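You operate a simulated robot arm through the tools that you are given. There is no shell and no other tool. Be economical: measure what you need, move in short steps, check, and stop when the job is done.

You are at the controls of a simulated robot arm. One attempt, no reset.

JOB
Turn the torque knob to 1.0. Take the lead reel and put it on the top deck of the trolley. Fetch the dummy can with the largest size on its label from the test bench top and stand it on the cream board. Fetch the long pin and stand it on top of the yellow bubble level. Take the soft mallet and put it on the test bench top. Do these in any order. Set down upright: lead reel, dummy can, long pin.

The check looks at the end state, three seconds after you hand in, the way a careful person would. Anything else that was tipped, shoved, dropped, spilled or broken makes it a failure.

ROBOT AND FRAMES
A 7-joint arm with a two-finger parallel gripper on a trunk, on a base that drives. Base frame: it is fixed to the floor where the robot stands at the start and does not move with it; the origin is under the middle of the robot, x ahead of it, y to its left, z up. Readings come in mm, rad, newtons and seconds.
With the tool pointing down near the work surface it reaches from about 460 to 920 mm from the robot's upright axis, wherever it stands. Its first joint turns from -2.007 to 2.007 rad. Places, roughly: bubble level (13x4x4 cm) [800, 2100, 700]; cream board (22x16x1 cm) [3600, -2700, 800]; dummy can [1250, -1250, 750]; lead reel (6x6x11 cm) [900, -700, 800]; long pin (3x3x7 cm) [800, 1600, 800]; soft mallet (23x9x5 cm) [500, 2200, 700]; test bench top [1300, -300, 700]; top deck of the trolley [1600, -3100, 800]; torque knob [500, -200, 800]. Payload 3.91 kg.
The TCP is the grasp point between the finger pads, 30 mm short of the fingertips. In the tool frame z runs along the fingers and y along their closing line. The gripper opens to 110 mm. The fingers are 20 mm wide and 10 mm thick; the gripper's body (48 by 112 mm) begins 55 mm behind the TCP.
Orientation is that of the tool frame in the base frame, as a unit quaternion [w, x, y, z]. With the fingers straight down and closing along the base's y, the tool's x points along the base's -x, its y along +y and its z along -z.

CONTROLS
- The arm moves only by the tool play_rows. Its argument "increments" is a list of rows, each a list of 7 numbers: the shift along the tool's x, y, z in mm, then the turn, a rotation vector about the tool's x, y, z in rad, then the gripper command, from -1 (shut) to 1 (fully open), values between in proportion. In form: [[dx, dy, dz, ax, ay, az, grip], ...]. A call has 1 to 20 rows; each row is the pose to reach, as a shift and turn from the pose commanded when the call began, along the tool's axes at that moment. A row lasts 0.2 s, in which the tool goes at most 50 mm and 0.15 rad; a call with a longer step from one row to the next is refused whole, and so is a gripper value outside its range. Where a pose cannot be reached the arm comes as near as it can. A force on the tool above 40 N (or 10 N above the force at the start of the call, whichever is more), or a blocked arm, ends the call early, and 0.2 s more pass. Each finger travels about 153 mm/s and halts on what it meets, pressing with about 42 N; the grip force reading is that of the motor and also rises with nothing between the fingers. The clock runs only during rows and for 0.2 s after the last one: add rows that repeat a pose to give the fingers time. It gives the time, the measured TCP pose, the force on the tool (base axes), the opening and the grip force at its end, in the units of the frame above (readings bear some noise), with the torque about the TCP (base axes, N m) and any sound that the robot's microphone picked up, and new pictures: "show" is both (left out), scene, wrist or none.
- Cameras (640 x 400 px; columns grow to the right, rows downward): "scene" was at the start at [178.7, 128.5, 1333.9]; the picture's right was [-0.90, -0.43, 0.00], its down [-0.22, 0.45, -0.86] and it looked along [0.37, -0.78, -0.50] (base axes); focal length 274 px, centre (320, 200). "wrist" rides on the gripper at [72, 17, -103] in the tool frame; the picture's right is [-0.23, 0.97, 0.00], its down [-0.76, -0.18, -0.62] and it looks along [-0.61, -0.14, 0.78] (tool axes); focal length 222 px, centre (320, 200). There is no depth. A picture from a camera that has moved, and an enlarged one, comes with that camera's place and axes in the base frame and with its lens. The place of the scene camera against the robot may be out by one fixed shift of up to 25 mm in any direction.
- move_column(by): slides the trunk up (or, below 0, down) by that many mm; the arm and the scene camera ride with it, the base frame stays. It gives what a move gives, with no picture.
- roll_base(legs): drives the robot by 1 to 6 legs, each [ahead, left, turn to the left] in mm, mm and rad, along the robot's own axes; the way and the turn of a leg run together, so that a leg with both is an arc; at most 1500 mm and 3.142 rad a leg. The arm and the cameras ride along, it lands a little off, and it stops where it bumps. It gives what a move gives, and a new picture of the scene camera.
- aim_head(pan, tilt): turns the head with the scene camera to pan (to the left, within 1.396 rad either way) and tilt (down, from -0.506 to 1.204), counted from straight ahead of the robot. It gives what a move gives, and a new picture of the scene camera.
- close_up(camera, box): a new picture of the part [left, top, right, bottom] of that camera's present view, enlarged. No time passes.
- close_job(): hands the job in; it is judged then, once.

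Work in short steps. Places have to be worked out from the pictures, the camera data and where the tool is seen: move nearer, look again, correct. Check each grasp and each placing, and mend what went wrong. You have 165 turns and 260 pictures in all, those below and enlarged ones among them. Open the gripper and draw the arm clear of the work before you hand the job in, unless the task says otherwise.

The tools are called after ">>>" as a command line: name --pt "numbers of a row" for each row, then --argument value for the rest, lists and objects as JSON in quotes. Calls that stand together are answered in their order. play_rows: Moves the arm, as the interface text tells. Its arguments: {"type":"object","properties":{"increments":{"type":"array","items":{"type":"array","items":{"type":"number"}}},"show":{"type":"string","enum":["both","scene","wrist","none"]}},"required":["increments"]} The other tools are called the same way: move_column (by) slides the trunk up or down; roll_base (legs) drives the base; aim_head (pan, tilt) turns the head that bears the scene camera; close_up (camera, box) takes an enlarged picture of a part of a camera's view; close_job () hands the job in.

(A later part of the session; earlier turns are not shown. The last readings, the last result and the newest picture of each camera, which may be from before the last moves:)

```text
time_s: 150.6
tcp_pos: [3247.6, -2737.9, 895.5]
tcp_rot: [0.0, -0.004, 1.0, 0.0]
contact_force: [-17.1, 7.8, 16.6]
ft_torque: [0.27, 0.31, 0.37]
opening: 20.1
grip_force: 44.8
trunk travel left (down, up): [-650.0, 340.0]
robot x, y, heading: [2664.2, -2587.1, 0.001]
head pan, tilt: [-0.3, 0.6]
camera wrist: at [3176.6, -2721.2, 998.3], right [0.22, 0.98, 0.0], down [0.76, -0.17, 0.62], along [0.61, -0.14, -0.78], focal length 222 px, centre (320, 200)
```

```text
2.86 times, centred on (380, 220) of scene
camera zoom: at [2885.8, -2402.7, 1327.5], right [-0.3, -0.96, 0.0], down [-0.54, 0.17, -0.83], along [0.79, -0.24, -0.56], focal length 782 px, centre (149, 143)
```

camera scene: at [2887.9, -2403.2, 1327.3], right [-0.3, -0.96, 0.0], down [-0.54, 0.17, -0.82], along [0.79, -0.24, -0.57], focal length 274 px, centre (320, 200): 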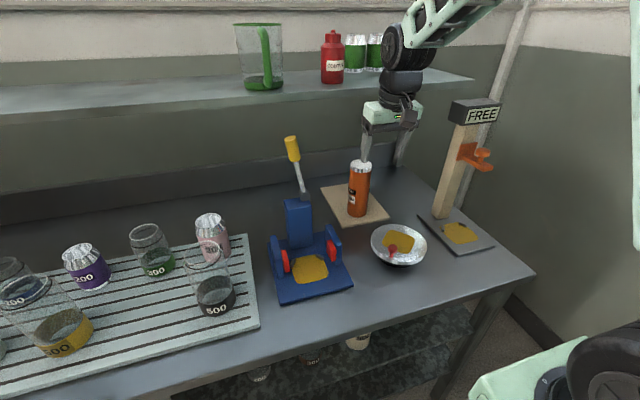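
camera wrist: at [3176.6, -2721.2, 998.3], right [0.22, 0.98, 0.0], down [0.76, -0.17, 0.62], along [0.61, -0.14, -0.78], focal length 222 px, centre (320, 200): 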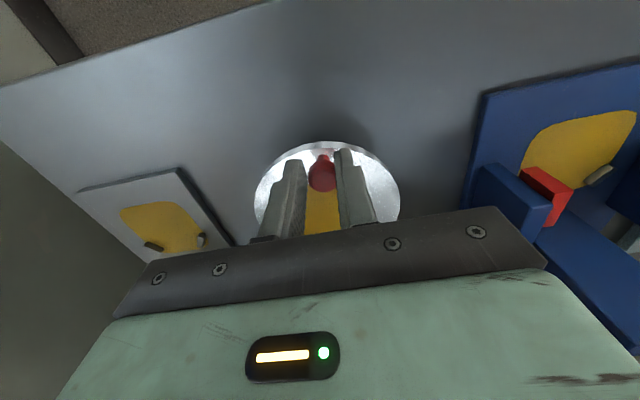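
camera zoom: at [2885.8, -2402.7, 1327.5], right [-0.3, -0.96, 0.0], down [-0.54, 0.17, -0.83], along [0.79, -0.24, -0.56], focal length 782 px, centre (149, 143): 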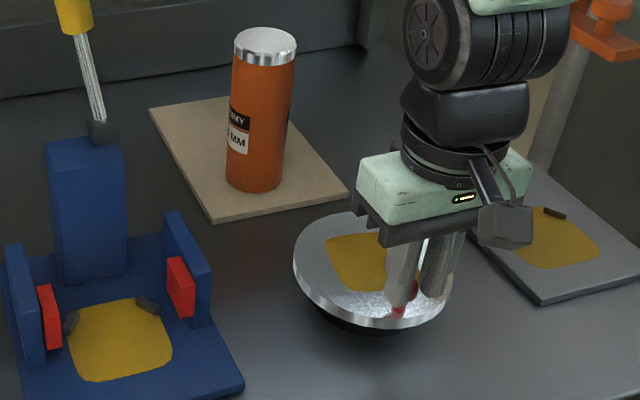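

Turned back with the dish in place. Release and lift.

>>> play_rows --pt "-2 0 0 0 0 0 -0.4" --pt "-2 0 0 0 0 0 -0.1" --pt "-2 0 -30 0 0 0 -0.1" --pt "10 10 -75 0 0 0 0.4" --pt "30 30 -115 0 0 0 1" --pt "60 40 -150 0 0 0 1" --show "both"

>>> close_up --camera "scene" --box '[310, 150, 450, 290]'

```text
time_s: 152.0
tcp_pos: [3191.0, -2698.5, 1045.2]
tcp_rot: [0.0, -0.004, 1.0, -0.001]
contact_force: [0.4, -0.7, -1.4]
ft_torque: [-0.02, 0.07, 0.01]
opening: 110.1
grip_force: 0.1
trunk travel left (down, up): [-650.0, 340.0]
robot x, y, heading: [2667.0, -2587.2, 0.004]
head pan, tilt: [-0.3, 0.6]
camera scene: at [2887.9, -2403.3, 1327.3], right [-0.3, -0.96, 0.0], down [-0.54, 0.17, -0.82], along [0.79, -0.24, -0.57], focal length 274 px, centre (320, 200)
camera wrist: at [3119.3, -2682.9, 1148.2], right [0.22, 0.98, 0.0], down [0.76, -0.17, 0.62], along [0.61, -0.14, -0.78], focal length 222 px, centre (320, 200)
```

scene: 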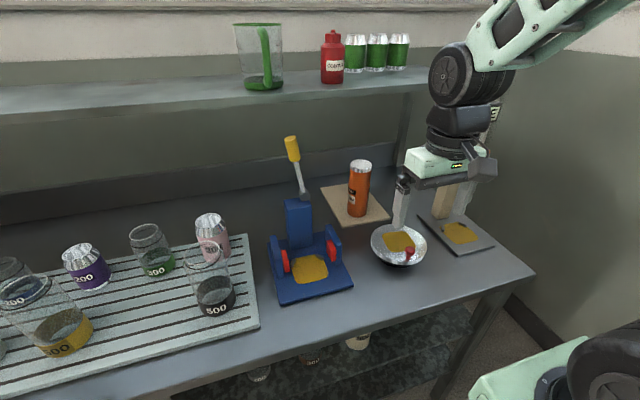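
wrist: 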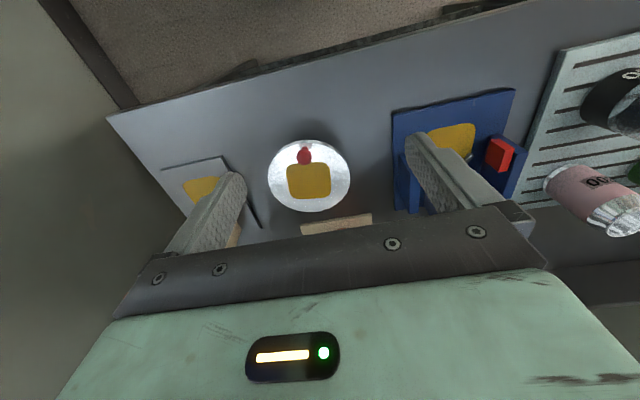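

```text
2.86 times, centred on (380, 220) of scene
camera zoom: at [2887.9, -2403.3, 1327.3], right [-0.3, -0.96, 0.0], down [-0.54, 0.17, -0.82], along [0.79, -0.24, -0.57], focal length 782 px, centre (149, 143)
```

zoom: 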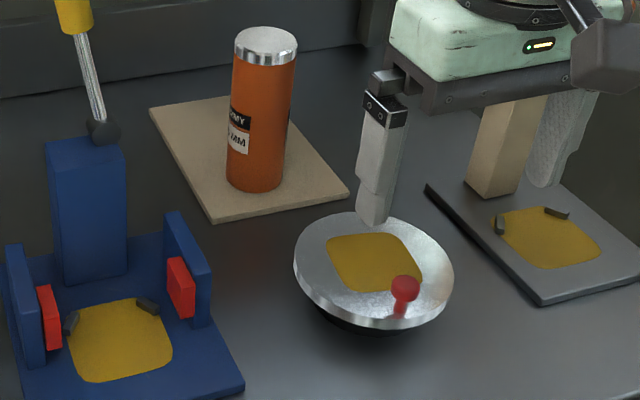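

Dish is back as it was and the can stands. Now drive round to the front aisle for the pin, level and mallet.

>>> play_rows --pt "20 40 -20 0 0 0 1" --pt "40 80 -40 0 0 0 1" --show "none"

>>> roll_base --legs '[[-300, 0, 0], [0, 400, 0], [-1300, 0, 0], [-1300, 0, 0]]'

```text
time_s: 152.6
tcp_pos: [3149.2, -2619.1, 1085.0]
tcp_rot: [0.001, -0.004, 1.0, 0.0]
contact_force: [0.3, -0.5, -0.1]
ft_torque: [0.01, 0.0, -0.01]
opening: 109.8
grip_force: 0.2
trunk travel left (down, up): [-650.0, 340.0]
robot x, y, heading: [2662.1, -2591.4, -0.004]
head pan, tilt: [-0.3, 0.6]
```

```text
time_s: 169.0
tcp_pos: [234.6, -2200.5, 1085.1]
tcp_rot: [0.001, 0.003, 1.0, -0.001]
contact_force: [-0.3, -0.4, 0.5]
ft_torque: [-0.02, -0.01, 0.02]
opening: 110.0
grip_force: 0.1
trunk travel left (down, up): [-650.0, 340.0]
robot x, y, heading: [-249.7, -2159.5, -0.008]
head pan, tilt: [-0.3, 0.6]
camera scene: at [-25.2, -1979.4, 1327.4], right [-0.31, -0.95, 0.0], down [-0.54, 0.17, -0.83], along [0.78, -0.25, -0.56], focal length 274 px, centre (320, 200)
```

scene: 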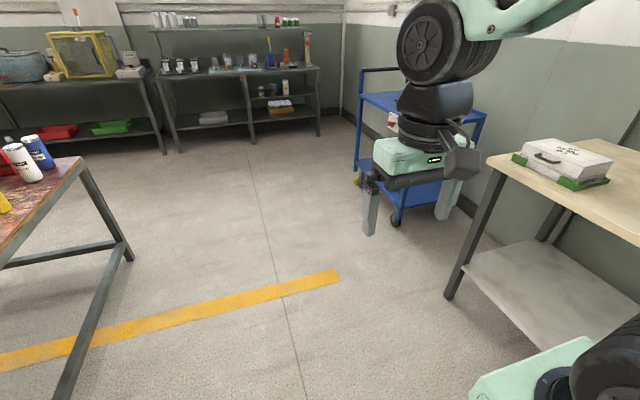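

Drive left along the aisle to about y=1500, then look.

>>> roll_base --legs '[[0, 1450, 0.004], [0, 1450, 0.004], [0, 750, 0]]'

>>> aim_head --pan 0.3 --tilt 0.5

```text
time_s: 186.9
tcp_pos: [251.6, 1493.2, 1085.7]
tcp_rot: [0.001, 0.006, 1.0, -0.001]
contact_force: [0.2, -0.5, 1.1]
ft_torque: [0.03, 0.02, -0.01]
opening: 110.0
grip_force: 0.1
trunk travel left (down, up): [-650.0, 340.0]
robot x, y, heading: [-235.2, 1538.0, -0.018]
head pan, tilt: [-0.3, 0.6]
camera scene: at [-7.1, 1715.3, 1327.4], right [-0.31, -0.95, 0.0], down [-0.54, 0.18, -0.83], along [0.78, -0.26, -0.56], focal length 274 px, centre (320, 200)
```

scene: 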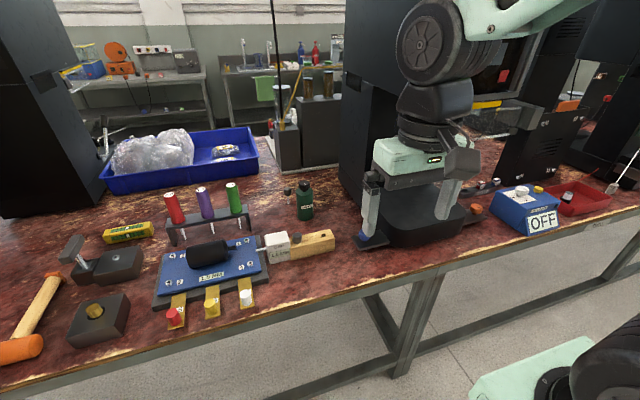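

```text
time_s: 187.9
tcp_pos: [252.2, 1493.6, 1085.0]
tcp_rot: [0.001, 0.006, 1.0, -0.001]
contact_force: [-0.9, -0.3, 0.5]
ft_torque: [0.01, -0.01, 0.0]
opening: 110.0
grip_force: 0.1
trunk travel left (down, up): [-650.0, 340.0]
robot x, y, heading: [-238.3, 1535.3, -0.016]
head pan, tilt: [0.3, 0.499]
camera scene: at [-3.6, 1768.2, 1336.5], right [0.28, -0.96, 0.0], down [-0.46, -0.13, -0.88], along [0.84, 0.24, -0.48], focal length 274 px, centre (320, 200)
```

scene: 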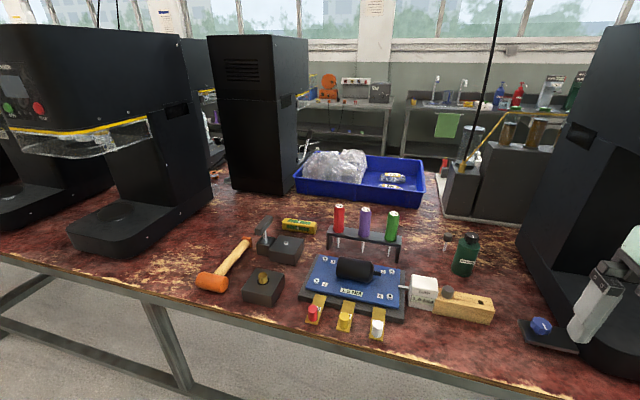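

>>> close_up --camera "scene" --box '[180, 190, 340, 310]'

>>> close_up --camera "scene" --box '[300, 190, 520, 350]'

```text
3.33 times, centred on (260, 250) of scene
camera zoom: at [-3.6, 1768.2, 1336.5], right [0.28, -0.96, 0.0], down [-0.46, -0.13, -0.88], along [0.84, 0.24, -0.48], focal length 912 px, centre (520, 33)
```

zoom: 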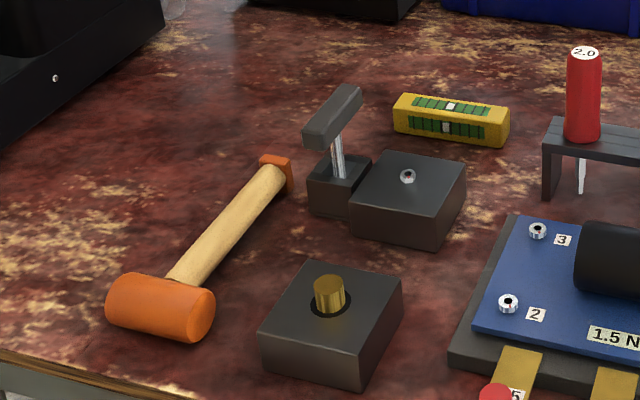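

```text
2.50 times, centred on (410, 270) of scene
camera zoom: at [-3.6, 1768.2, 1336.5], right [0.28, -0.96, 0.0], down [-0.46, -0.13, -0.88], along [0.84, 0.24, -0.48], focal length 684 px, centre (95, 25)
```

zoom: 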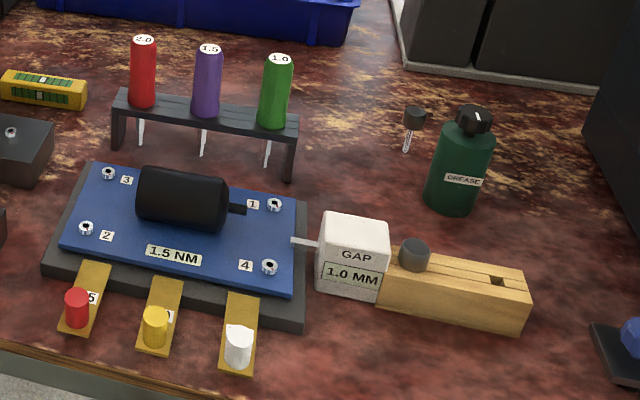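

>>> close_up --camera "scene" --box '[430, 225, 490, 275]'

>>> close_up --camera "scene" --box '[400, 265, 500, 330]'

```text
8.00 times, centred on (460, 250) of scene
camera zoom: at [-3.6, 1768.2, 1336.5], right [0.28, -0.96, 0.0], down [-0.46, -0.13, -0.88], along [0.84, 0.24, -0.48], focal length 2188 px, centre (-800, -200)
```

zoom: 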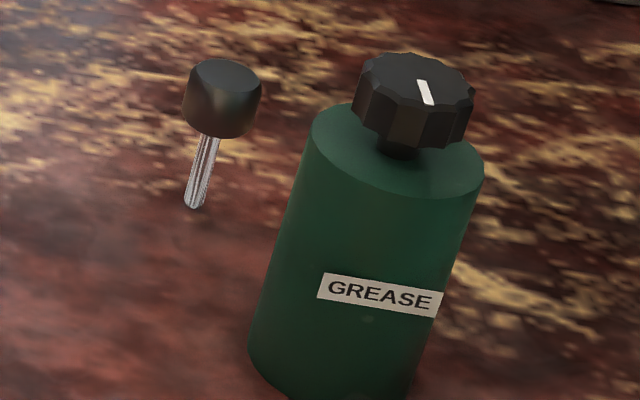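

```text
6.15 times, centred on (450, 298) of scene
camera zoom: at [-3.6, 1768.2, 1336.5], right [0.28, -0.96, 0.0], down [-0.46, -0.13, -0.88], along [0.84, 0.24, -0.48], focal length 1683 px, centre (-480, -400)
```

zoom: 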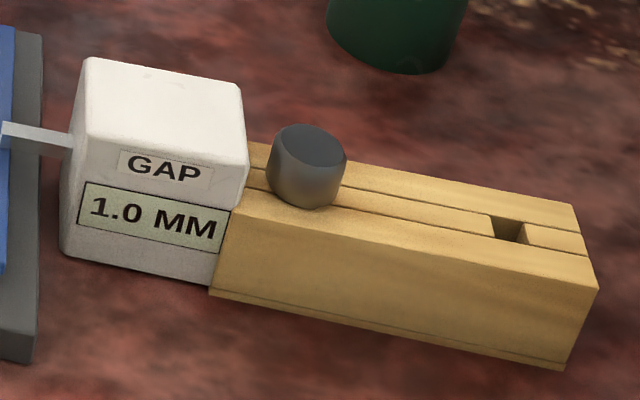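

The long pin (black head on a steel shank) stands near [825,1560]; level near [780,2070] along y; mallet near [460–660,2220]. Drive in between them.

>>> roll_base --legs '[[0, 250, 0.016], [310, 0, 0]]'

>>> aim_head --pan -0.1 --tilt 0.65

```text
time_s: 191.4
tcp_pos: [566.0, 1747.6, 1084.6]
tcp_rot: [0.001, 0.003, 1.0, -0.001]
contact_force: [-0.1, 0.9, 0.4]
ft_torque: [-0.03, 0.01, 0.03]
opening: 110.2
grip_force: 0.0
trunk travel left (down, up): [-650.0, 340.0]
robot x, y, heading: [82.9, 1788.3, -0.013]
head pan, tilt: [0.3, 0.499]
camera scene: at [309.7, 2020.7, 1336.5], right [0.28, -0.96, 0.0], down [-0.46, -0.14, -0.88], along [0.84, 0.25, -0.48], focal length 274 px, centre (320, 200)
```

scene: 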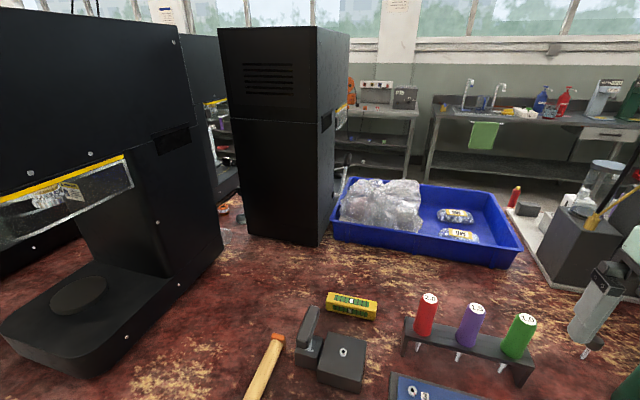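

```text
time_s: 192.3
tcp_pos: [566.6, 1747.7, 1085.3]
tcp_rot: [0.001, 0.002, 1.0, 0.0]
contact_force: [0.7, 0.0, 0.5]
ft_torque: [0.01, 0.0, 0.0]
opening: 109.8
grip_force: 0.0
trunk travel left (down, up): [-650.0, 340.0]
robot x, y, heading: [78.8, 1783.8, -0.011]
head pan, tilt: [-0.099, 0.649]
camera scene: at [308.7, 1985.3, 1323.2], right [-0.11, -0.99, 0.0], down [-0.6, 0.07, -0.8], along [0.79, -0.09, -0.6], focal length 274 px, centre (320, 200)
```

scene: 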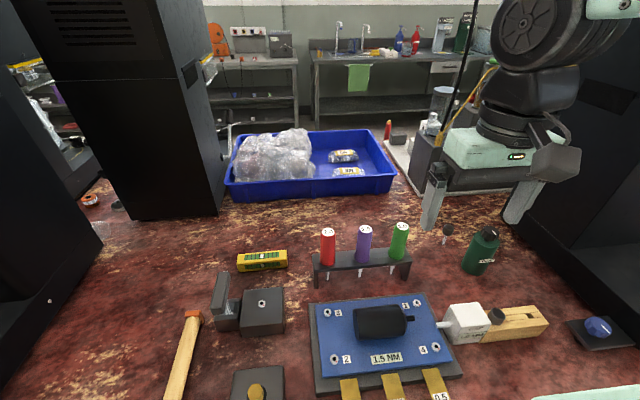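

Pin head near [830,1566]. Bring the tool over for a wrist view.

>>> play_rows --pt "-28 -26 12 0 0 0 1" --pt "-56 -52 24 0 0 0 1" --pt "-84 -78 40 0 0 0 1" --pt "-112 -104 56 0 0 0 1" --pt "-140 -130 72 0 0 0 0.6" --pt "-168 -155 90 0 0 0 0" --pt "-190 -180 110 0 0 0 0" --show "wrist"

>>> close_up --camera "wrist" --box '[240, 80, 420, 220]'

```text
time_s: 193.9
tcp_pos: [756.8, 1565.0, 976.0]
tcp_rot: [0.001, 0.002, 1.0, -0.002]
contact_force: [-0.1, 0.5, 1.5]
ft_torque: [-0.01, -0.02, -0.01]
opening: 55.0
grip_force: 0.1
trunk travel left (down, up): [-650.0, 340.0]
robot x, y, heading: [80.4, 1785.4, -0.012]
head pan, tilt: [-0.099, 0.649]
camera wrist: at [686.0, 1581.3, 1078.8], right [0.23, 0.97, 0.0], down [0.76, -0.18, 0.62], along [0.61, -0.15, -0.78], focal length 222 px, centre (320, 200)
```

wrist: 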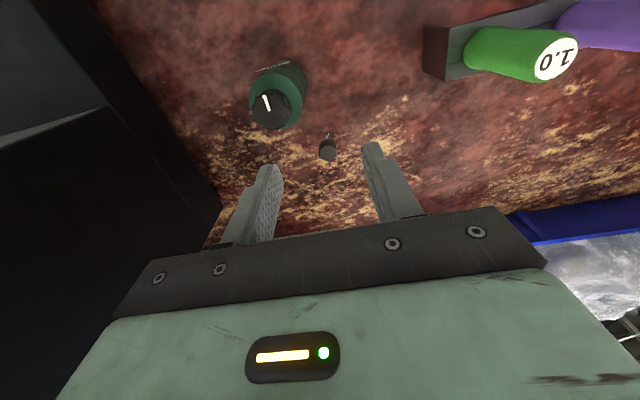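

```text
2.86 times, centred on (330, 150) of wrist
camera zoom: at [686.0, 1581.3, 1078.8], right [0.23, 0.97, 0.0], down [0.76, -0.18, 0.62], along [0.61, -0.15, -0.78], focal length 635 px, centre (291, 343)
```

zoom: 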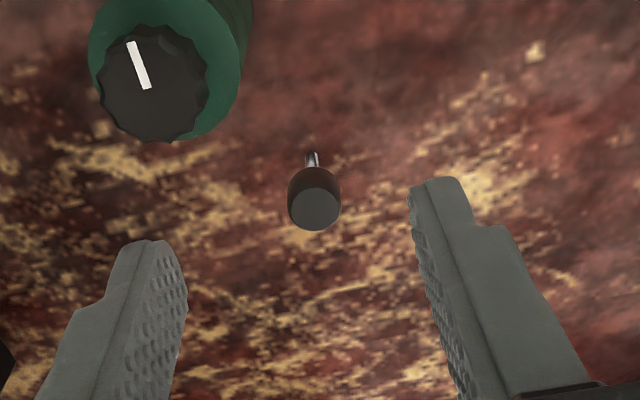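

Pin axis about [826,1558], head top ~800. Move over it and descend partway, then recheck.

>>> play_rows --pt "-35 -3 20 0 0 0 0" --pt "-69 -7 50 0 0 0 0" --pt "-69 -7 95 0 0 0 0" --show "wrist"

>>> close_up --camera "wrist" --box '[240, 80, 420, 220]'

```text
time_s: 194.7
tcp_pos: [828.5, 1559.9, 880.9]
tcp_rot: [0.002, 0.002, 1.0, 0.0]
contact_force: [-0.4, -0.8, -0.8]
ft_torque: [0.03, 0.01, 0.0]
opening: 55.3
grip_force: 0.1
trunk travel left (down, up): [-650.0, 340.0]
robot x, y, heading: [80.0, 1784.5, -0.016]
head pan, tilt: [-0.099, 0.649]
camera wrist: at [754.9, 1577.3, 983.9], right [0.23, 0.97, 0.0], down [0.76, -0.18, 0.63], along [0.61, -0.15, -0.78], focal length 222 px, centre (320, 200)
```

wrist: 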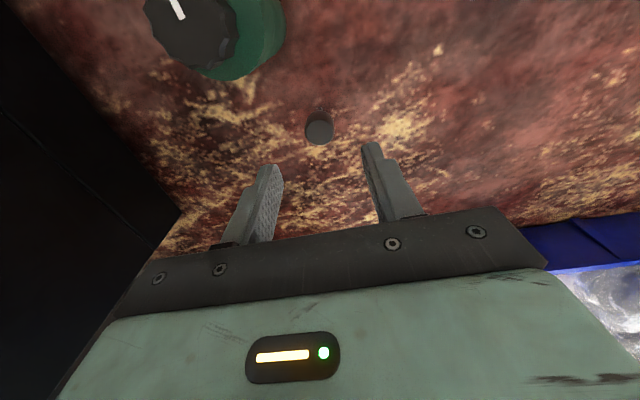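

```text
2.86 times, centred on (330, 150) of wrist
camera zoom: at [754.9, 1577.3, 983.9], right [0.23, 0.97, 0.0], down [0.76, -0.18, 0.63], along [0.61, -0.15, -0.78], focal length 635 px, centre (291, 343)
```

zoom: 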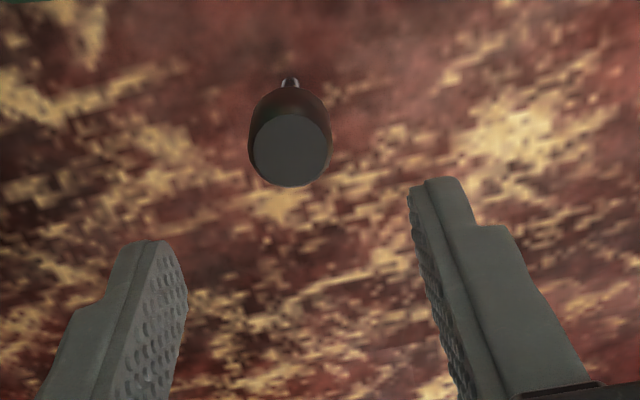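

Centre confirmed [825.5,1559]. Descend so the pads span the head, and close.

>>> play_rows --pt "3 -1 30 0 0 0 0" --pt "3 -1 60 0 0 0 -0.1" --pt "3 -1 75 0 0 0 -0.2" --pt "3 -1 75 0 0 0 -0.4" --pt "3 -1 75 0 0 0 -0.5" --pt "3 -1 75 0 0 0 -0.7" --pt "3 -1 75 0 0 0 -0.7" --show "wrist"

>>> close_up --camera "wrist" --box '[240, 80, 420, 220]'

```text
time_s: 196.3
tcp_pos: [824.0, 1559.7, 806.5]
tcp_rot: [0.001, 0.003, 1.0, -0.001]
contact_force: [0.1, 0.5, 1.1]
ft_torque: [0.01, -0.02, -0.02]
opening: 26.2
grip_force: 42.5
trunk travel left (down, up): [-650.0, 340.0]
robot x, y, heading: [79.4, 1785.6, -0.011]
head pan, tilt: [-0.099, 0.649]
camera wrist: at [750.9, 1575.7, 909.5], right [0.23, 0.97, 0.0], down [0.76, -0.18, 0.62], along [0.61, -0.15, -0.78], focal length 222 px, centre (320, 200)
```

wrist: 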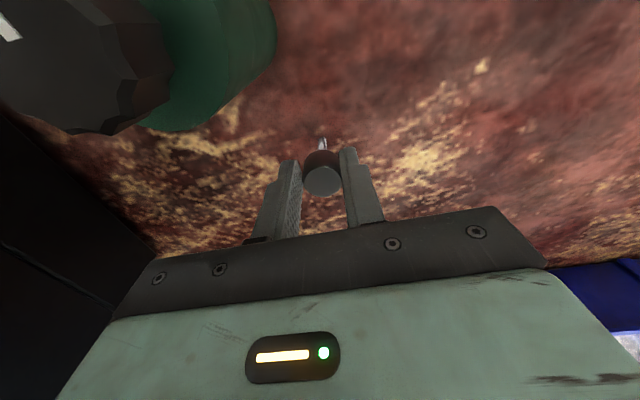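

```text
2.86 times, centred on (330, 150) of wrist
camera zoom: at [750.9, 1575.7, 909.5], right [0.23, 0.97, 0.0], down [0.76, -0.18, 0.62], along [0.61, -0.15, -0.78], focal length 635 px, centre (291, 343)
```

zoom: 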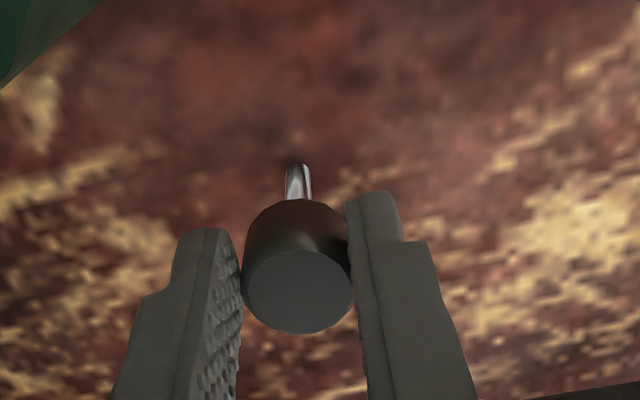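

Pin head gripped (26 mm). Lift 200 mm and check the hold.

>>> play_rows --pt "0 0 -25 0 0 0 -0.7" --pt "0 0 -65 0 0 0 -0.7" --pt "0 0 -110 0 0 0 -0.7" --pt "0 0 -155 0 0 0 -0.7" --pt "0 0 -200 0 0 0 -0.7" --show "scene"

>>> close_up --camera "wrist" --box '[240, 80, 420, 220]'

```text
time_s: 197.5
tcp_pos: [819.4, 1554.8, 1006.8]
tcp_rot: [0.0, 0.003, 1.0, -0.001]
contact_force: [0.2, -0.4, -1.0]
ft_torque: [0.01, 0.02, 0.0]
opening: 26.3
grip_force: 41.7
trunk travel left (down, up): [-650.0, 340.0]
robot x, y, heading: [80.5, 1783.6, -0.013]
head pan, tilt: [-0.099, 0.649]
camera scene: at [309.1, 1985.1, 1323.0], right [-0.11, -0.99, 0.0], down [-0.6, 0.07, -0.8], along [0.79, -0.09, -0.6], focal length 274 px, centre (320, 200)
```

scene: 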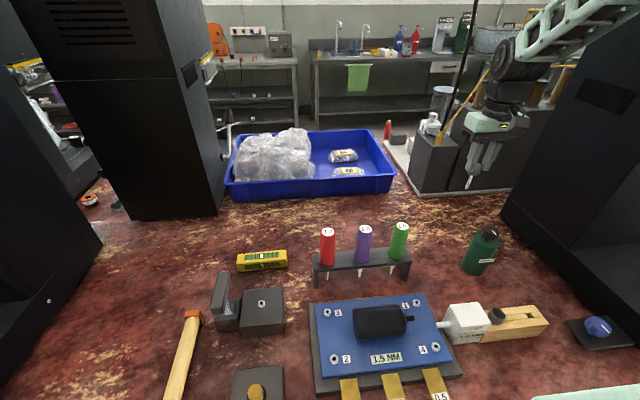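

```text
2.86 times, centred on (330, 150) of wrist
camera zoom: at [747.3, 1572.3, 1110.5], right [0.23, 0.97, 0.0], down [0.76, -0.18, 0.62], along [0.61, -0.15, -0.78], focal length 635 px, centre (291, 343)
```

zoom: 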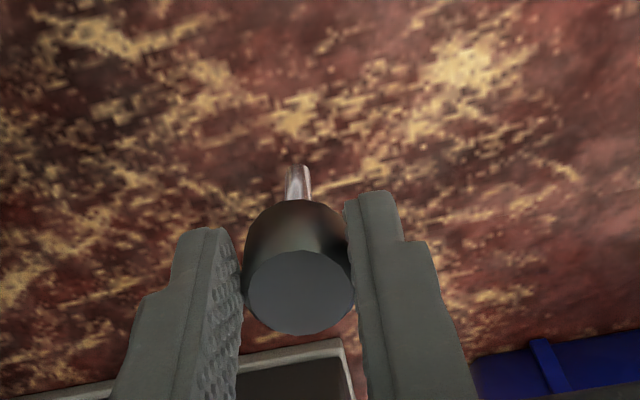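

Held well. Carry it over toward the level at [~785,2075].

>>> play_rows --pt "9 47 0 0 0 0 -0.7" --pt "18 94 0 0 0 0 -0.7" --pt "27 141 0 0 0 0 -0.7" --pt "36 188 0 0 0 0 -0.7" --pt "45 235 0 0 0 0 -0.7" --pt "54 282 0 0 0 0 -0.7" --pt "63 329 0 0 0 0 -0.7" --pt "72 376 0 0 0 0 -0.7" --pt "81 423 0 0 0 0 -0.7" --pt "90 470 0 0 0 0 -0.7" --pt "95 515 0 0 0 0 -0.7" --show "wrist"

>>> close_up --camera "wrist" --box '[220, 60, 440, 230]'

```text
time_s: 199.9
tcp_pos: [728.3, 2072.3, 1005.8]
tcp_rot: [0.001, 0.003, 1.0, -0.002]
contact_force: [0.9, -0.8, -0.7]
ft_torque: [-0.01, 0.06, -0.01]
opening: 26.3
grip_force: 41.9
trunk travel left (down, up): [-650.0, 340.0]
robot x, y, heading: [81.5, 1788.0, -0.015]
head pan, tilt: [-0.099, 0.649]
camera wrist: at [656.3, 2088.8, 1109.1], right [0.23, 0.97, 0.0], down [0.76, -0.18, 0.62], along [0.61, -0.15, -0.78], focal length 222 px, centre (320, 200)
```

wrist: 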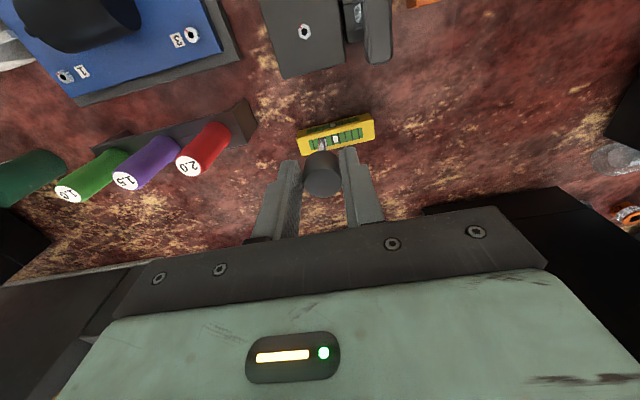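

```text
2.35 times, centred on (330, 145) of wrist
camera zoom: at [656.3, 2088.8, 1109.1], right [0.23, 0.97, 0.0], down [0.76, -0.18, 0.62], along [0.61, -0.15, -0.78], focal length 523 px, centre (296, 329)
```

zoom: 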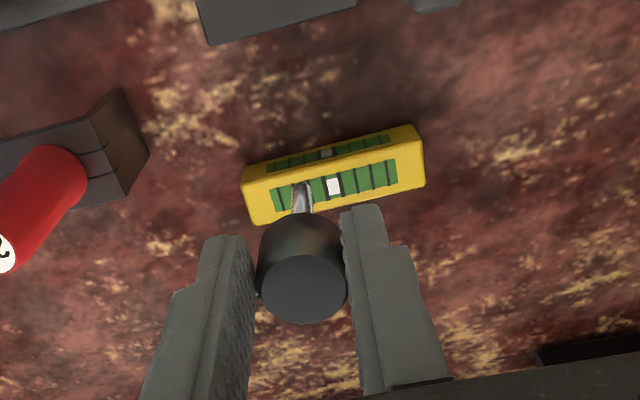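

Level's top centre estimated at [804,2078]. Come nearer and recheck.

>>> play_rows --pt "-20 3 30 0 0 0 -0.7" --pt "-40 6 60 0 0 0 -0.7" --pt "-50 6 90 0 0 0 -0.7" --show "wrist"

>>> close_up --camera "wrist" --box '[220, 60, 440, 230]'

>>> close_up --camera "scene" --box '[200, 180, 330, 290]'

```text
time_s: 200.7
tcp_pos: [777.7, 2077.2, 912.8]
tcp_rot: [0.001, 0.001, 1.0, -0.001]
contact_force: [0.2, -0.6, 0.5]
ft_torque: [0.0, 0.0, 0.01]
opening: 26.4
grip_force: 41.9
trunk travel left (down, up): [-650.0, 340.0]
robot x, y, heading: [80.5, 1786.2, -0.009]
head pan, tilt: [-0.099, 0.649]
camera wrist: at [706.2, 2094.2, 1017.4], right [0.23, 0.97, 0.0], down [0.76, -0.18, 0.63], along [0.61, -0.15, -0.78], focal length 222 px, centre (320, 200)
```

wrist: 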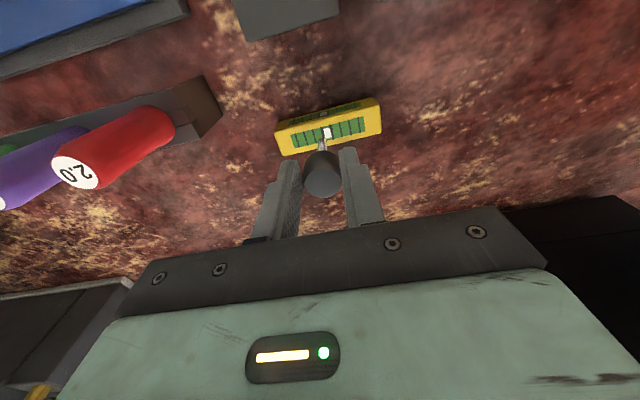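

```text
2.35 times, centred on (330, 145) of wrist
camera zoom: at [706.2, 2094.2, 1017.4], right [0.23, 0.97, 0.0], down [0.76, -0.18, 0.63], along [0.61, -0.15, -0.78], focal length 523 px, centre (296, 329)
```

zoom: 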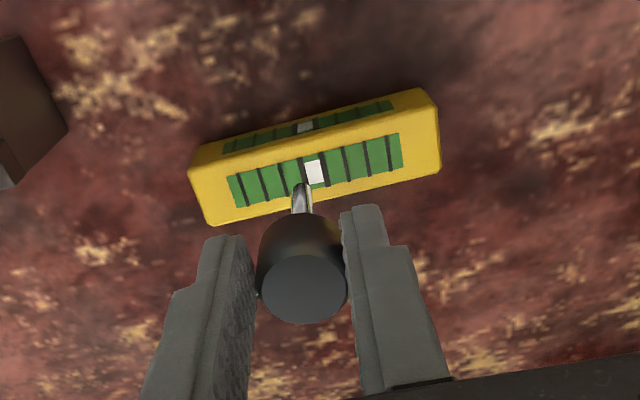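

```text
3.64 times, centred on (265, 235) of scene
camera zoom: at [308.4, 1985.2, 1323.2], right [-0.11, -0.99, 0.0], down [-0.6, 0.07, -0.8], along [0.79, -0.09, -0.6], focal length 995 px, centre (520, 73)
```

zoom: 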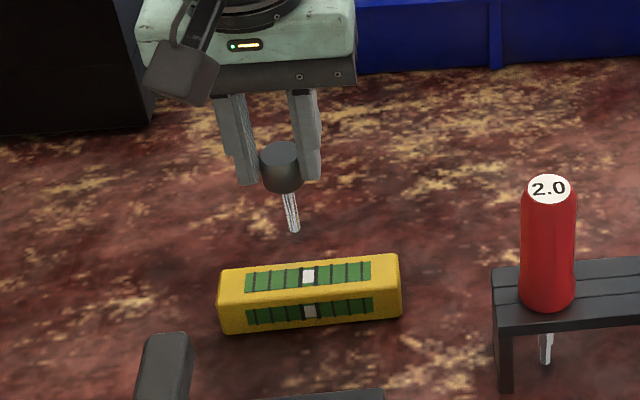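

Level top centre is [804,2079,~772]. Move over it and lower to just above.

>>> play_rows --pt "-13 1 15 0 0 0 -0.7" --pt "-26 2 35 0 0 0 -0.7" --pt "-26 2 52 0 0 0 -0.7" --pt "-26 2 57 0 0 0 -0.7" --show "wrist"

>>> close_up --camera "wrist" --box '[220, 60, 440, 230]'

>>> close_up --camera "scene" --box '[220, 200, 310, 290]'

```text
time_s: 201.7
tcp_pos: [804.4, 2080.1, 857.6]
tcp_rot: [0.002, 0.003, 1.0, -0.001]
contact_force: [0.0, -0.4, 0.0]
ft_torque: [-0.03, -0.02, -0.01]
opening: 26.3
grip_force: 42.1
trunk travel left (down, up): [-650.0, 340.0]
robot x, y, heading: [79.5, 1787.6, -0.015]
head pan, tilt: [-0.099, 0.649]
camera wrist: at [733.4, 2096.9, 960.8], right [0.23, 0.97, 0.0], down [0.76, -0.18, 0.63], along [0.61, -0.15, -0.78], focal length 222 px, centre (320, 200)
```

wrist: 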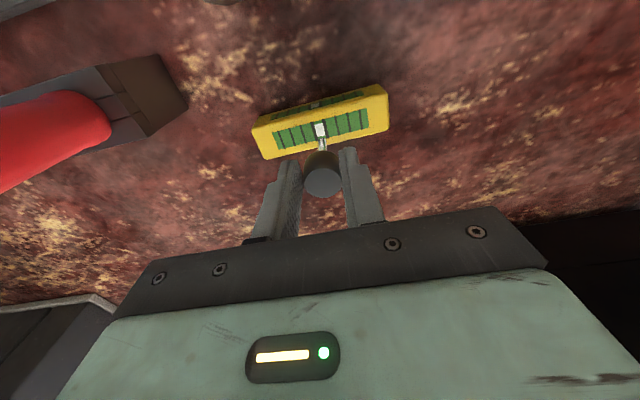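

```text
2.35 times, centred on (330, 145) of wrist
camera zoom: at [733.4, 2096.9, 960.8], right [0.23, 0.97, 0.0], down [0.76, -0.18, 0.63], along [0.61, -0.15, -0.78], focal length 523 px, centre (296, 329)
```

zoom: 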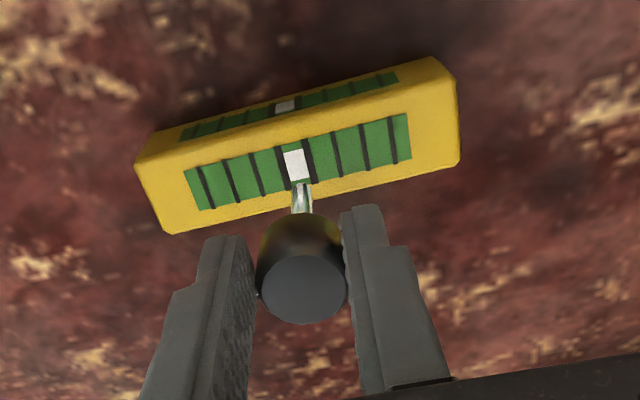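

```text
4.44 times, centred on (265, 245) of scene
camera zoom: at [308.7, 1985.2, 1323.1], right [-0.11, -0.99, 0.0], down [-0.6, 0.07, -0.8], along [0.79, -0.09, -0.6], focal length 1216 px, centre (564, 0)
```

zoom: 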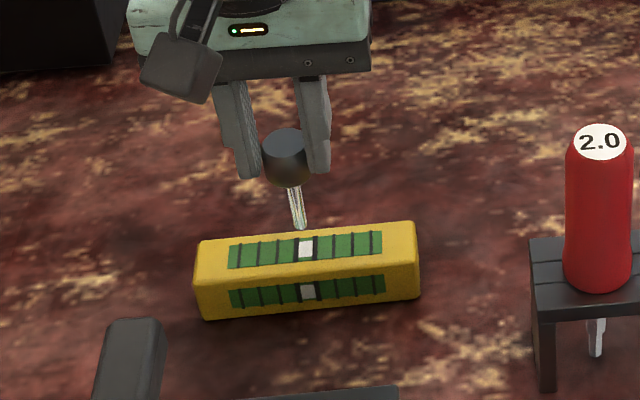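

Tip is a few mm past centre in x; shift back 5 mm and lower slowly to touch.

>>> play_rows --pt "5 -1 3 0 0 0 -0.7" --pt "5 -1 5 0 0 0 -0.7" --pt "5 -1 7 0 0 0 -0.7" --pt "5 -1 9 0 0 0 -0.7" --show "none"

>>> close_up --camera "scene" --box '[220, 200, 310, 290]'

```text
time_s: 202.7
tcp_pos: [801.1, 2079.4, 848.5]
tcp_rot: [0.0, 0.003, 1.0, -0.001]
contact_force: [1.0, -0.5, 0.0]
ft_torque: [-0.03, -0.02, 0.04]
opening: 26.6
grip_force: 41.9
trunk travel left (down, up): [-650.0, 340.0]
robot x, y, heading: [78.6, 1789.3, -0.013]
head pan, tilt: [-0.099, 0.649]
```

```text
4.44 times, centred on (265, 245) of scene
camera zoom: at [308.7, 1985.3, 1323.1], right [-0.11, -0.99, 0.0], down [-0.6, 0.07, -0.8], along [0.79, -0.09, -0.6], focal length 1216 px, centre (564, 0)
```

zoom: 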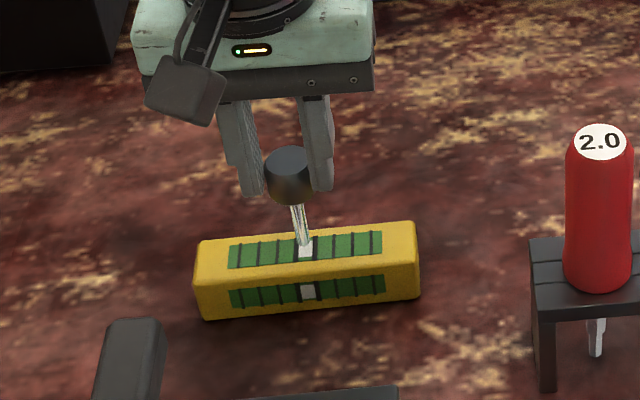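

Tip is right at the bubble in the centre, not yet touching. Lower in 1 mm rows.

>>> play_rows --pt "0 0 1 0 0 0 -0.7" --pt "0 0 2 0 0 0 -0.7" --show "none"

>>> play_rows --pt "0 0 1 0 0 0 -0.7" --pt "0 0 2 0 0 0 -0.7" --show "none"

```text
time_s: 203.3
tcp_pos: [800.2, 2079.7, 847.4]
tcp_rot: [0.001, 0.003, 1.0, -0.001]
contact_force: [0.0, -0.6, 1.2]
ft_torque: [0.0, -0.01, -0.02]
opening: 26.2
grip_force: 42.0
trunk travel left (down, up): [-650.0, 340.0]
robot x, y, heading: [78.9, 1790.0, -0.013]
head pan, tilt: [-0.099, 0.649]
```

```text
time_s: 203.9
tcp_pos: [800.1, 2078.8, 844.3]
tcp_rot: [0.001, 0.002, 1.0, -0.001]
contact_force: [0.4, 0.2, -0.9]
ft_torque: [-0.02, -0.02, 0.01]
opening: 26.7
grip_force: 41.6
trunk travel left (down, up): [-650.0, 340.0]
robot x, y, heading: [85.2, 1786.6, -0.015]
head pan, tilt: [-0.099, 0.649]
```

>>> play_rows --pt "0 0 1 0 0 0 -0.7" --pt "0 0 2 0 0 0 -0.7" --show "none"

>>> close_up --camera "scene" --box '[220, 200, 310, 290]'

```text
time_s: 204.5
tcp_pos: [800.0, 2080.1, 843.2]
tcp_rot: [0.001, 0.003, 1.0, -0.001]
contact_force: [0.2, 0.3, -0.2]
ft_torque: [0.0, -0.01, 0.02]
opening: 26.9
grip_force: 42.1
trunk travel left (down, up): [-650.0, 340.0]
robot x, y, heading: [80.3, 1789.0, -0.014]
head pan, tilt: [-0.099, 0.649]
```

```text
4.44 times, centred on (265, 245) of scene
camera zoom: at [308.8, 1985.3, 1323.1], right [-0.11, -0.99, 0.0], down [-0.6, 0.07, -0.8], along [0.79, -0.09, -0.6], focal length 1216 px, centre (564, 0)
```

zoom: 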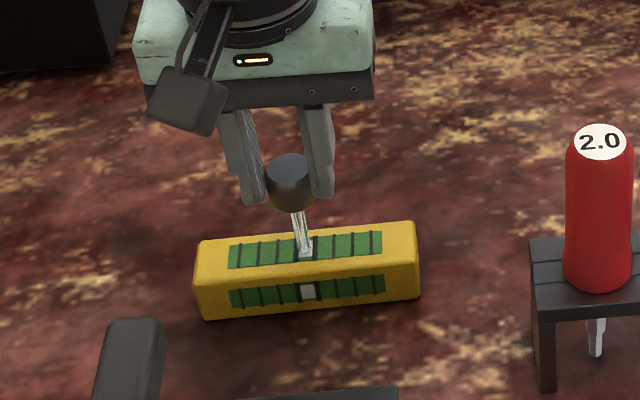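

>>> play_rows --pt "0 0 1 0 0 0 -0.7" --pt "0 0 2 0 0 0 -0.7" --show "none"

>>> play_rows --pt "0 0 1 0 0 0 -0.7" --pt "0 0 2 0 0 0 -0.7" --show "none"

```text
time_s: 205.1
tcp_pos: [801.0, 2079.6, 842.9]
tcp_rot: [0.001, 0.003, 1.0, -0.001]
contact_force: [-1.6, -1.6, 6.7]
ft_torque: [-0.12, 0.04, -0.04]
opening: 26.4
grip_force: 42.3
trunk travel left (down, up): [-650.0, 340.0]
robot x, y, heading: [79.0, 1789.1, -0.013]
head pan, tilt: [-0.099, 0.649]
```

```text
time_s: 205.7
tcp_pos: [801.2, 2081.2, 841.0]
tcp_rot: [0.002, 0.003, 1.0, 0.0]
contact_force: [-3.5, -3.6, 25.3]
ft_torque: [-0.3, 0.11, 0.01]
opening: 26.6
grip_force: 42.0
trunk travel left (down, up): [-650.0, 340.0]
robot x, y, heading: [78.4, 1785.2, -0.006]
head pan, tilt: [-0.099, 0.649]
```

Contact made at ~842.5. Ease back 2 mm to take the pressure off, open slowly, then rise.

>>> play_rows --pt "0 0 -2.2 0 0 0 -0.7" --pt "0 0 -2.2 0 0 0 -0.5" --pt "0 0 -2.2 0 0 0 -0.4" --pt "0 0 -2.2 0 0 0 -0.2" --pt "0 0 -2.2 0 0 0 0.0" --pt "0 0 -2.2 0 0 0 0.0" --show "wrist"

>>> close_up --camera "scene" --box '[220, 200, 310, 290]'

```text
time_s: 207.1
tcp_pos: [801.3, 2080.0, 841.5]
tcp_rot: [0.001, 0.003, 1.0, 0.0]
contact_force: [-0.2, 0.3, -0.3]
ft_torque: [0.02, 0.01, -0.02]
opening: 55.1
grip_force: 0.0
trunk travel left (down, up): [-650.0, 340.0]
robot x, y, heading: [80.4, 1786.3, -0.014]
head pan, tilt: [-0.099, 0.649]
camera wrist: at [728.8, 2096.5, 944.1], right [0.23, 0.97, 0.0], down [0.76, -0.18, 0.62], along [0.61, -0.15, -0.78], focal length 222 px, centre (320, 200)
```

wrist: 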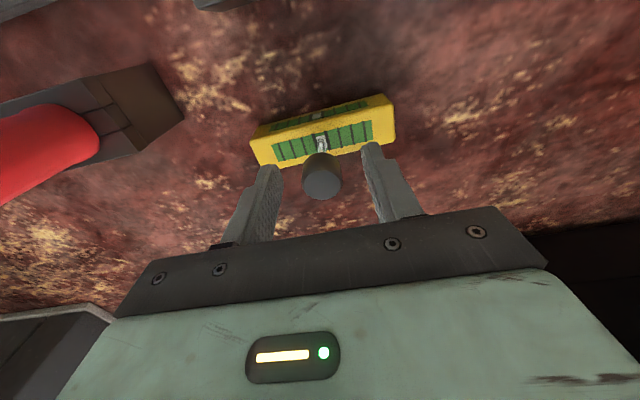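

```text
4.44 times, centred on (265, 245) of scene
camera zoom: at [308.7, 1985.3, 1323.1], right [-0.11, -0.99, 0.0], down [-0.6, 0.07, -0.8], along [0.79, -0.09, -0.6], focal length 1216 px, centre (564, 0)
```

zoom: 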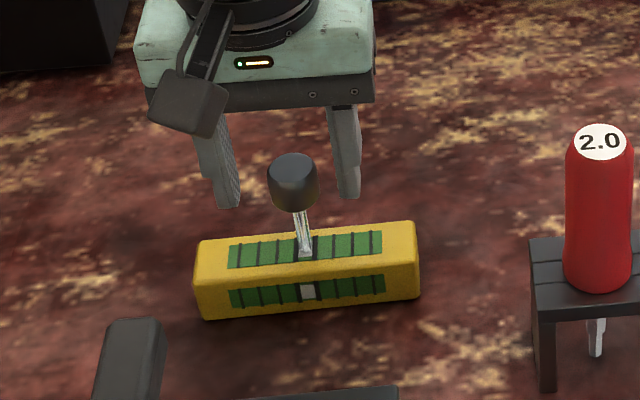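

The pin stands on its own. Rise straight up.

>>> play_rows --pt "0 0 -20 0 0 0 0.0" --pt "0 0 -60 0 0 0 0.0" --pt "0 0 -105 0 0 0 0.0" --pt "0 0 -150 0 0 0 0.0" --pt "20 0 -190 0 0 0 0.0" --pt "60 0 -210 0 0 0 0.0" --show "scene"

>>> close_up --camera "scene" --box '[200, 200, 320, 300]'

>>> aim_head --pan 0.35 --tilt 0.8

```text
time_s: 208.5
tcp_pos: [739.4, 2079.6, 1049.8]
tcp_rot: [0.001, 0.002, 1.0, 0.0]
contact_force: [0.5, 0.4, -0.8]
ft_torque: [-0.02, 0.02, 0.02]
opening: 55.0
grip_force: 0.0
trunk travel left (down, up): [-650.0, 340.0]
robot x, y, heading: [80.8, 1781.3, -0.018]
head pan, tilt: [-0.099, 0.649]
camera scene: at [309.3, 1985.3, 1323.0], right [-0.11, -0.99, 0.0], down [-0.6, 0.07, -0.8], along [0.79, -0.09, -0.6], focal length 274 px, centre (320, 200)
```

scene: 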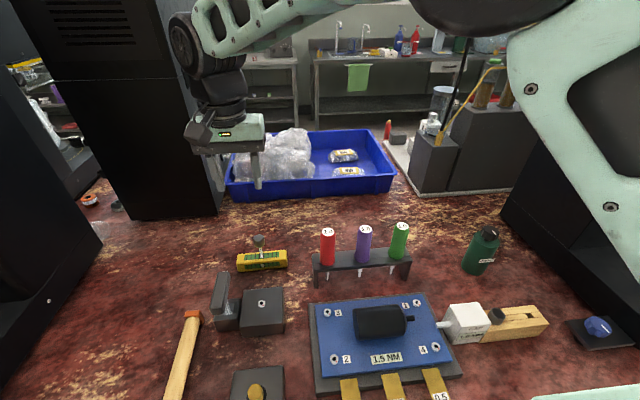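

```text
4.00 times, centred on (260, 250) of scene
camera zoom: at [309.3, 1985.3, 1323.0], right [-0.11, -0.99, 0.0], down [-0.6, 0.07, -0.8], along [0.79, -0.09, -0.6], focal length 1094 px, centre (560, 0)
```

zoom: 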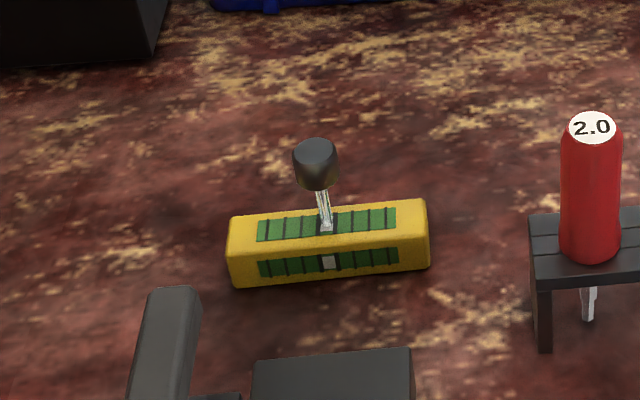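

```text
time_s: 209.4
tcp_pos: [738.2, 2079.8, 1050.1]
tcp_rot: [0.001, 0.002, 1.0, 0.0]
contact_force: [-0.7, 0.4, -0.5]
ft_torque: [0.01, -0.03, -0.03]
opening: 54.9
grip_force: 0.0
trunk travel left (down, up): [-650.0, 340.0]
robot x, y, heading: [76.8, 1782.6, -0.016]
head pan, tilt: [0.351, 0.799]
camera scene: at [298.5, 2021.7, 1310.6], right [0.33, -0.94, 0.0], down [-0.68, -0.24, -0.7], along [0.66, 0.23, -0.72], focal length 274 px, centre (320, 200)
```

scene: 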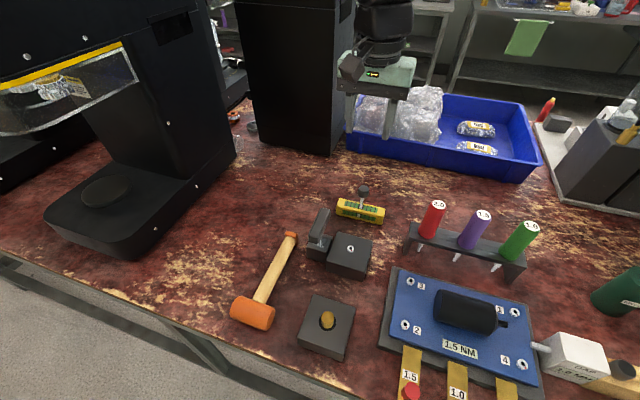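

Pin stands on the level. Next the mallet: head at ~[462,2220], handle toward +x. Move above it for a wrist view.

>>> play_rows --pt "35 20 10 0 0 0 0.0" --pt "72 40 20 0 0 0 0.0" --pt "109 60 35 0 0 0 0.0" --pt "146 80 50 0 0 0 0.0" --pt "183 100 65 0 0 0 0.0" --pt "220 120 80 0 0 0 0.0" --pt "255 140 95 0 0 0 0.0" --show "wrist"

>>> close_up --camera "wrist" --box '[220, 60, 440, 230]'

```text
time_s: 211.0
tcp_pos: [487.2, 2219.1, 954.4]
tcp_rot: [0.001, 0.002, 1.0, -0.002]
contact_force: [-0.1, 0.0, 0.2]
ft_torque: [0.02, 0.02, -0.01]
opening: 55.1
grip_force: 0.0
trunk travel left (down, up): [-650.0, 340.0]
robot x, y, heading: [79.7, 1787.6, -0.01]
head pan, tilt: [0.351, 0.799]
camera wrist: at [414.6, 2236.4, 1057.7], right [0.23, 0.97, 0.0], down [0.76, -0.18, 0.62], along [0.61, -0.15, -0.78], focal length 222 px, centre (320, 200)
```

wrist: 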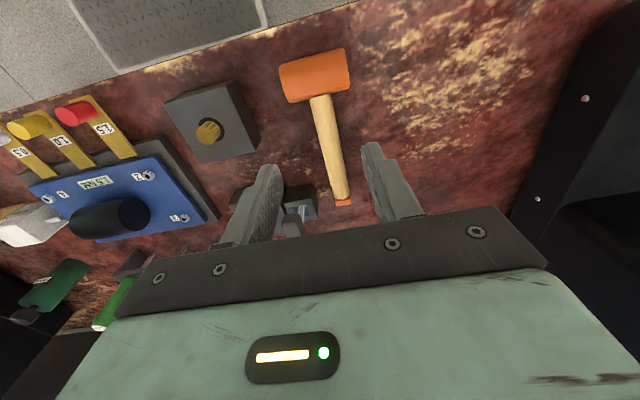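

```text
2.35 times, centred on (330, 145) of wrist
camera zoom: at [414.6, 2236.4, 1057.7], right [0.23, 0.97, 0.0], down [0.76, -0.18, 0.62], along [0.61, -0.15, -0.78], focal length 523 px, centre (296, 329)
```

zoom: 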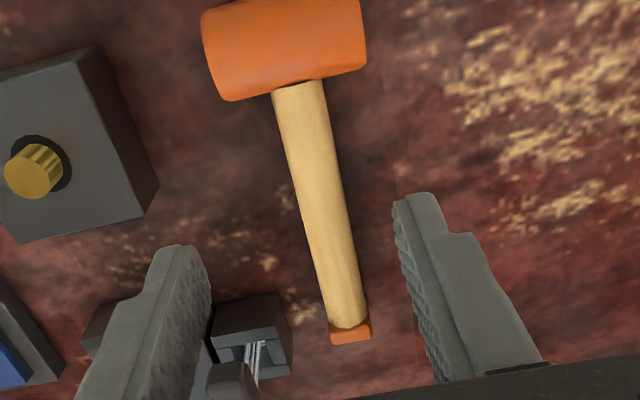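

Handle runs from x 489 to 659 at y≈2217. Descend at x≈518 to z≈768 and grip.

>>> play_rows --pt "-15 -1 35 0 0 0 0.0" --pt "-31 -2 75 0 0 0 0.0" --pt "-31 -2 120 0 0 0 0.0" --pt "-31 -2 160 0 0 0 0.0" --pt "-31 -2 186 0 0 0 0.0" --pt "-31 -2 186 0 0 0 -0.4" --pt "-31 -2 186 0 0 0 -0.8" --pt "-31 -2 186 0 0 0 -0.8" --show "both"

```text
time_s: 212.8
tcp_pos: [517.6, 2219.4, 770.4]
tcp_rot: [0.001, 0.003, 1.0, -0.001]
contact_force: [0.8, -0.6, 1.8]
ft_torque: [-0.1, 0.16, 0.01]
opening: 29.4
grip_force: 42.1
trunk travel left (down, up): [-650.0, 340.0]
robot x, y, heading: [80.3, 1788.3, -0.012]
head pan, tilt: [0.351, 0.799]
camera scene: at [298.6, 2021.8, 1310.4], right [0.33, -0.94, 0.0], down [-0.68, -0.24, -0.7], along [0.66, 0.23, -0.72], focal length 274 px, centre (320, 200)
camera wrist: at [445.1, 2236.3, 873.2], right [0.23, 0.97, 0.0], down [0.76, -0.18, 0.62], along [0.61, -0.15, -0.78], focal length 222 px, centre (320, 200)
```

scene: 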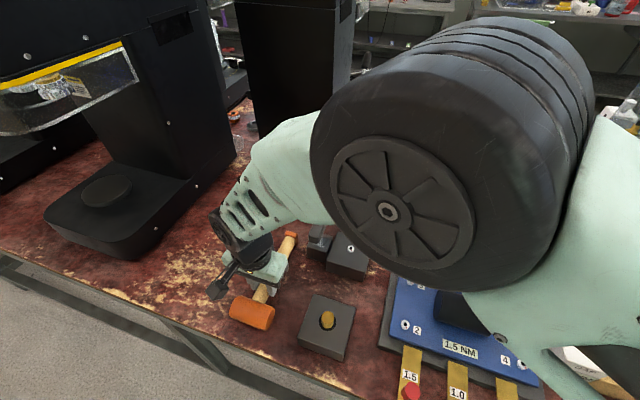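
wrist: 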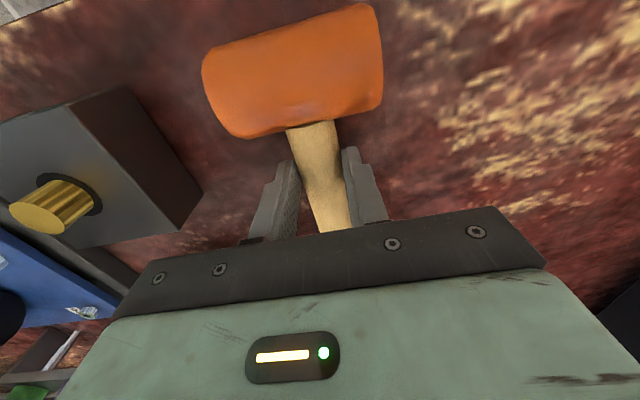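

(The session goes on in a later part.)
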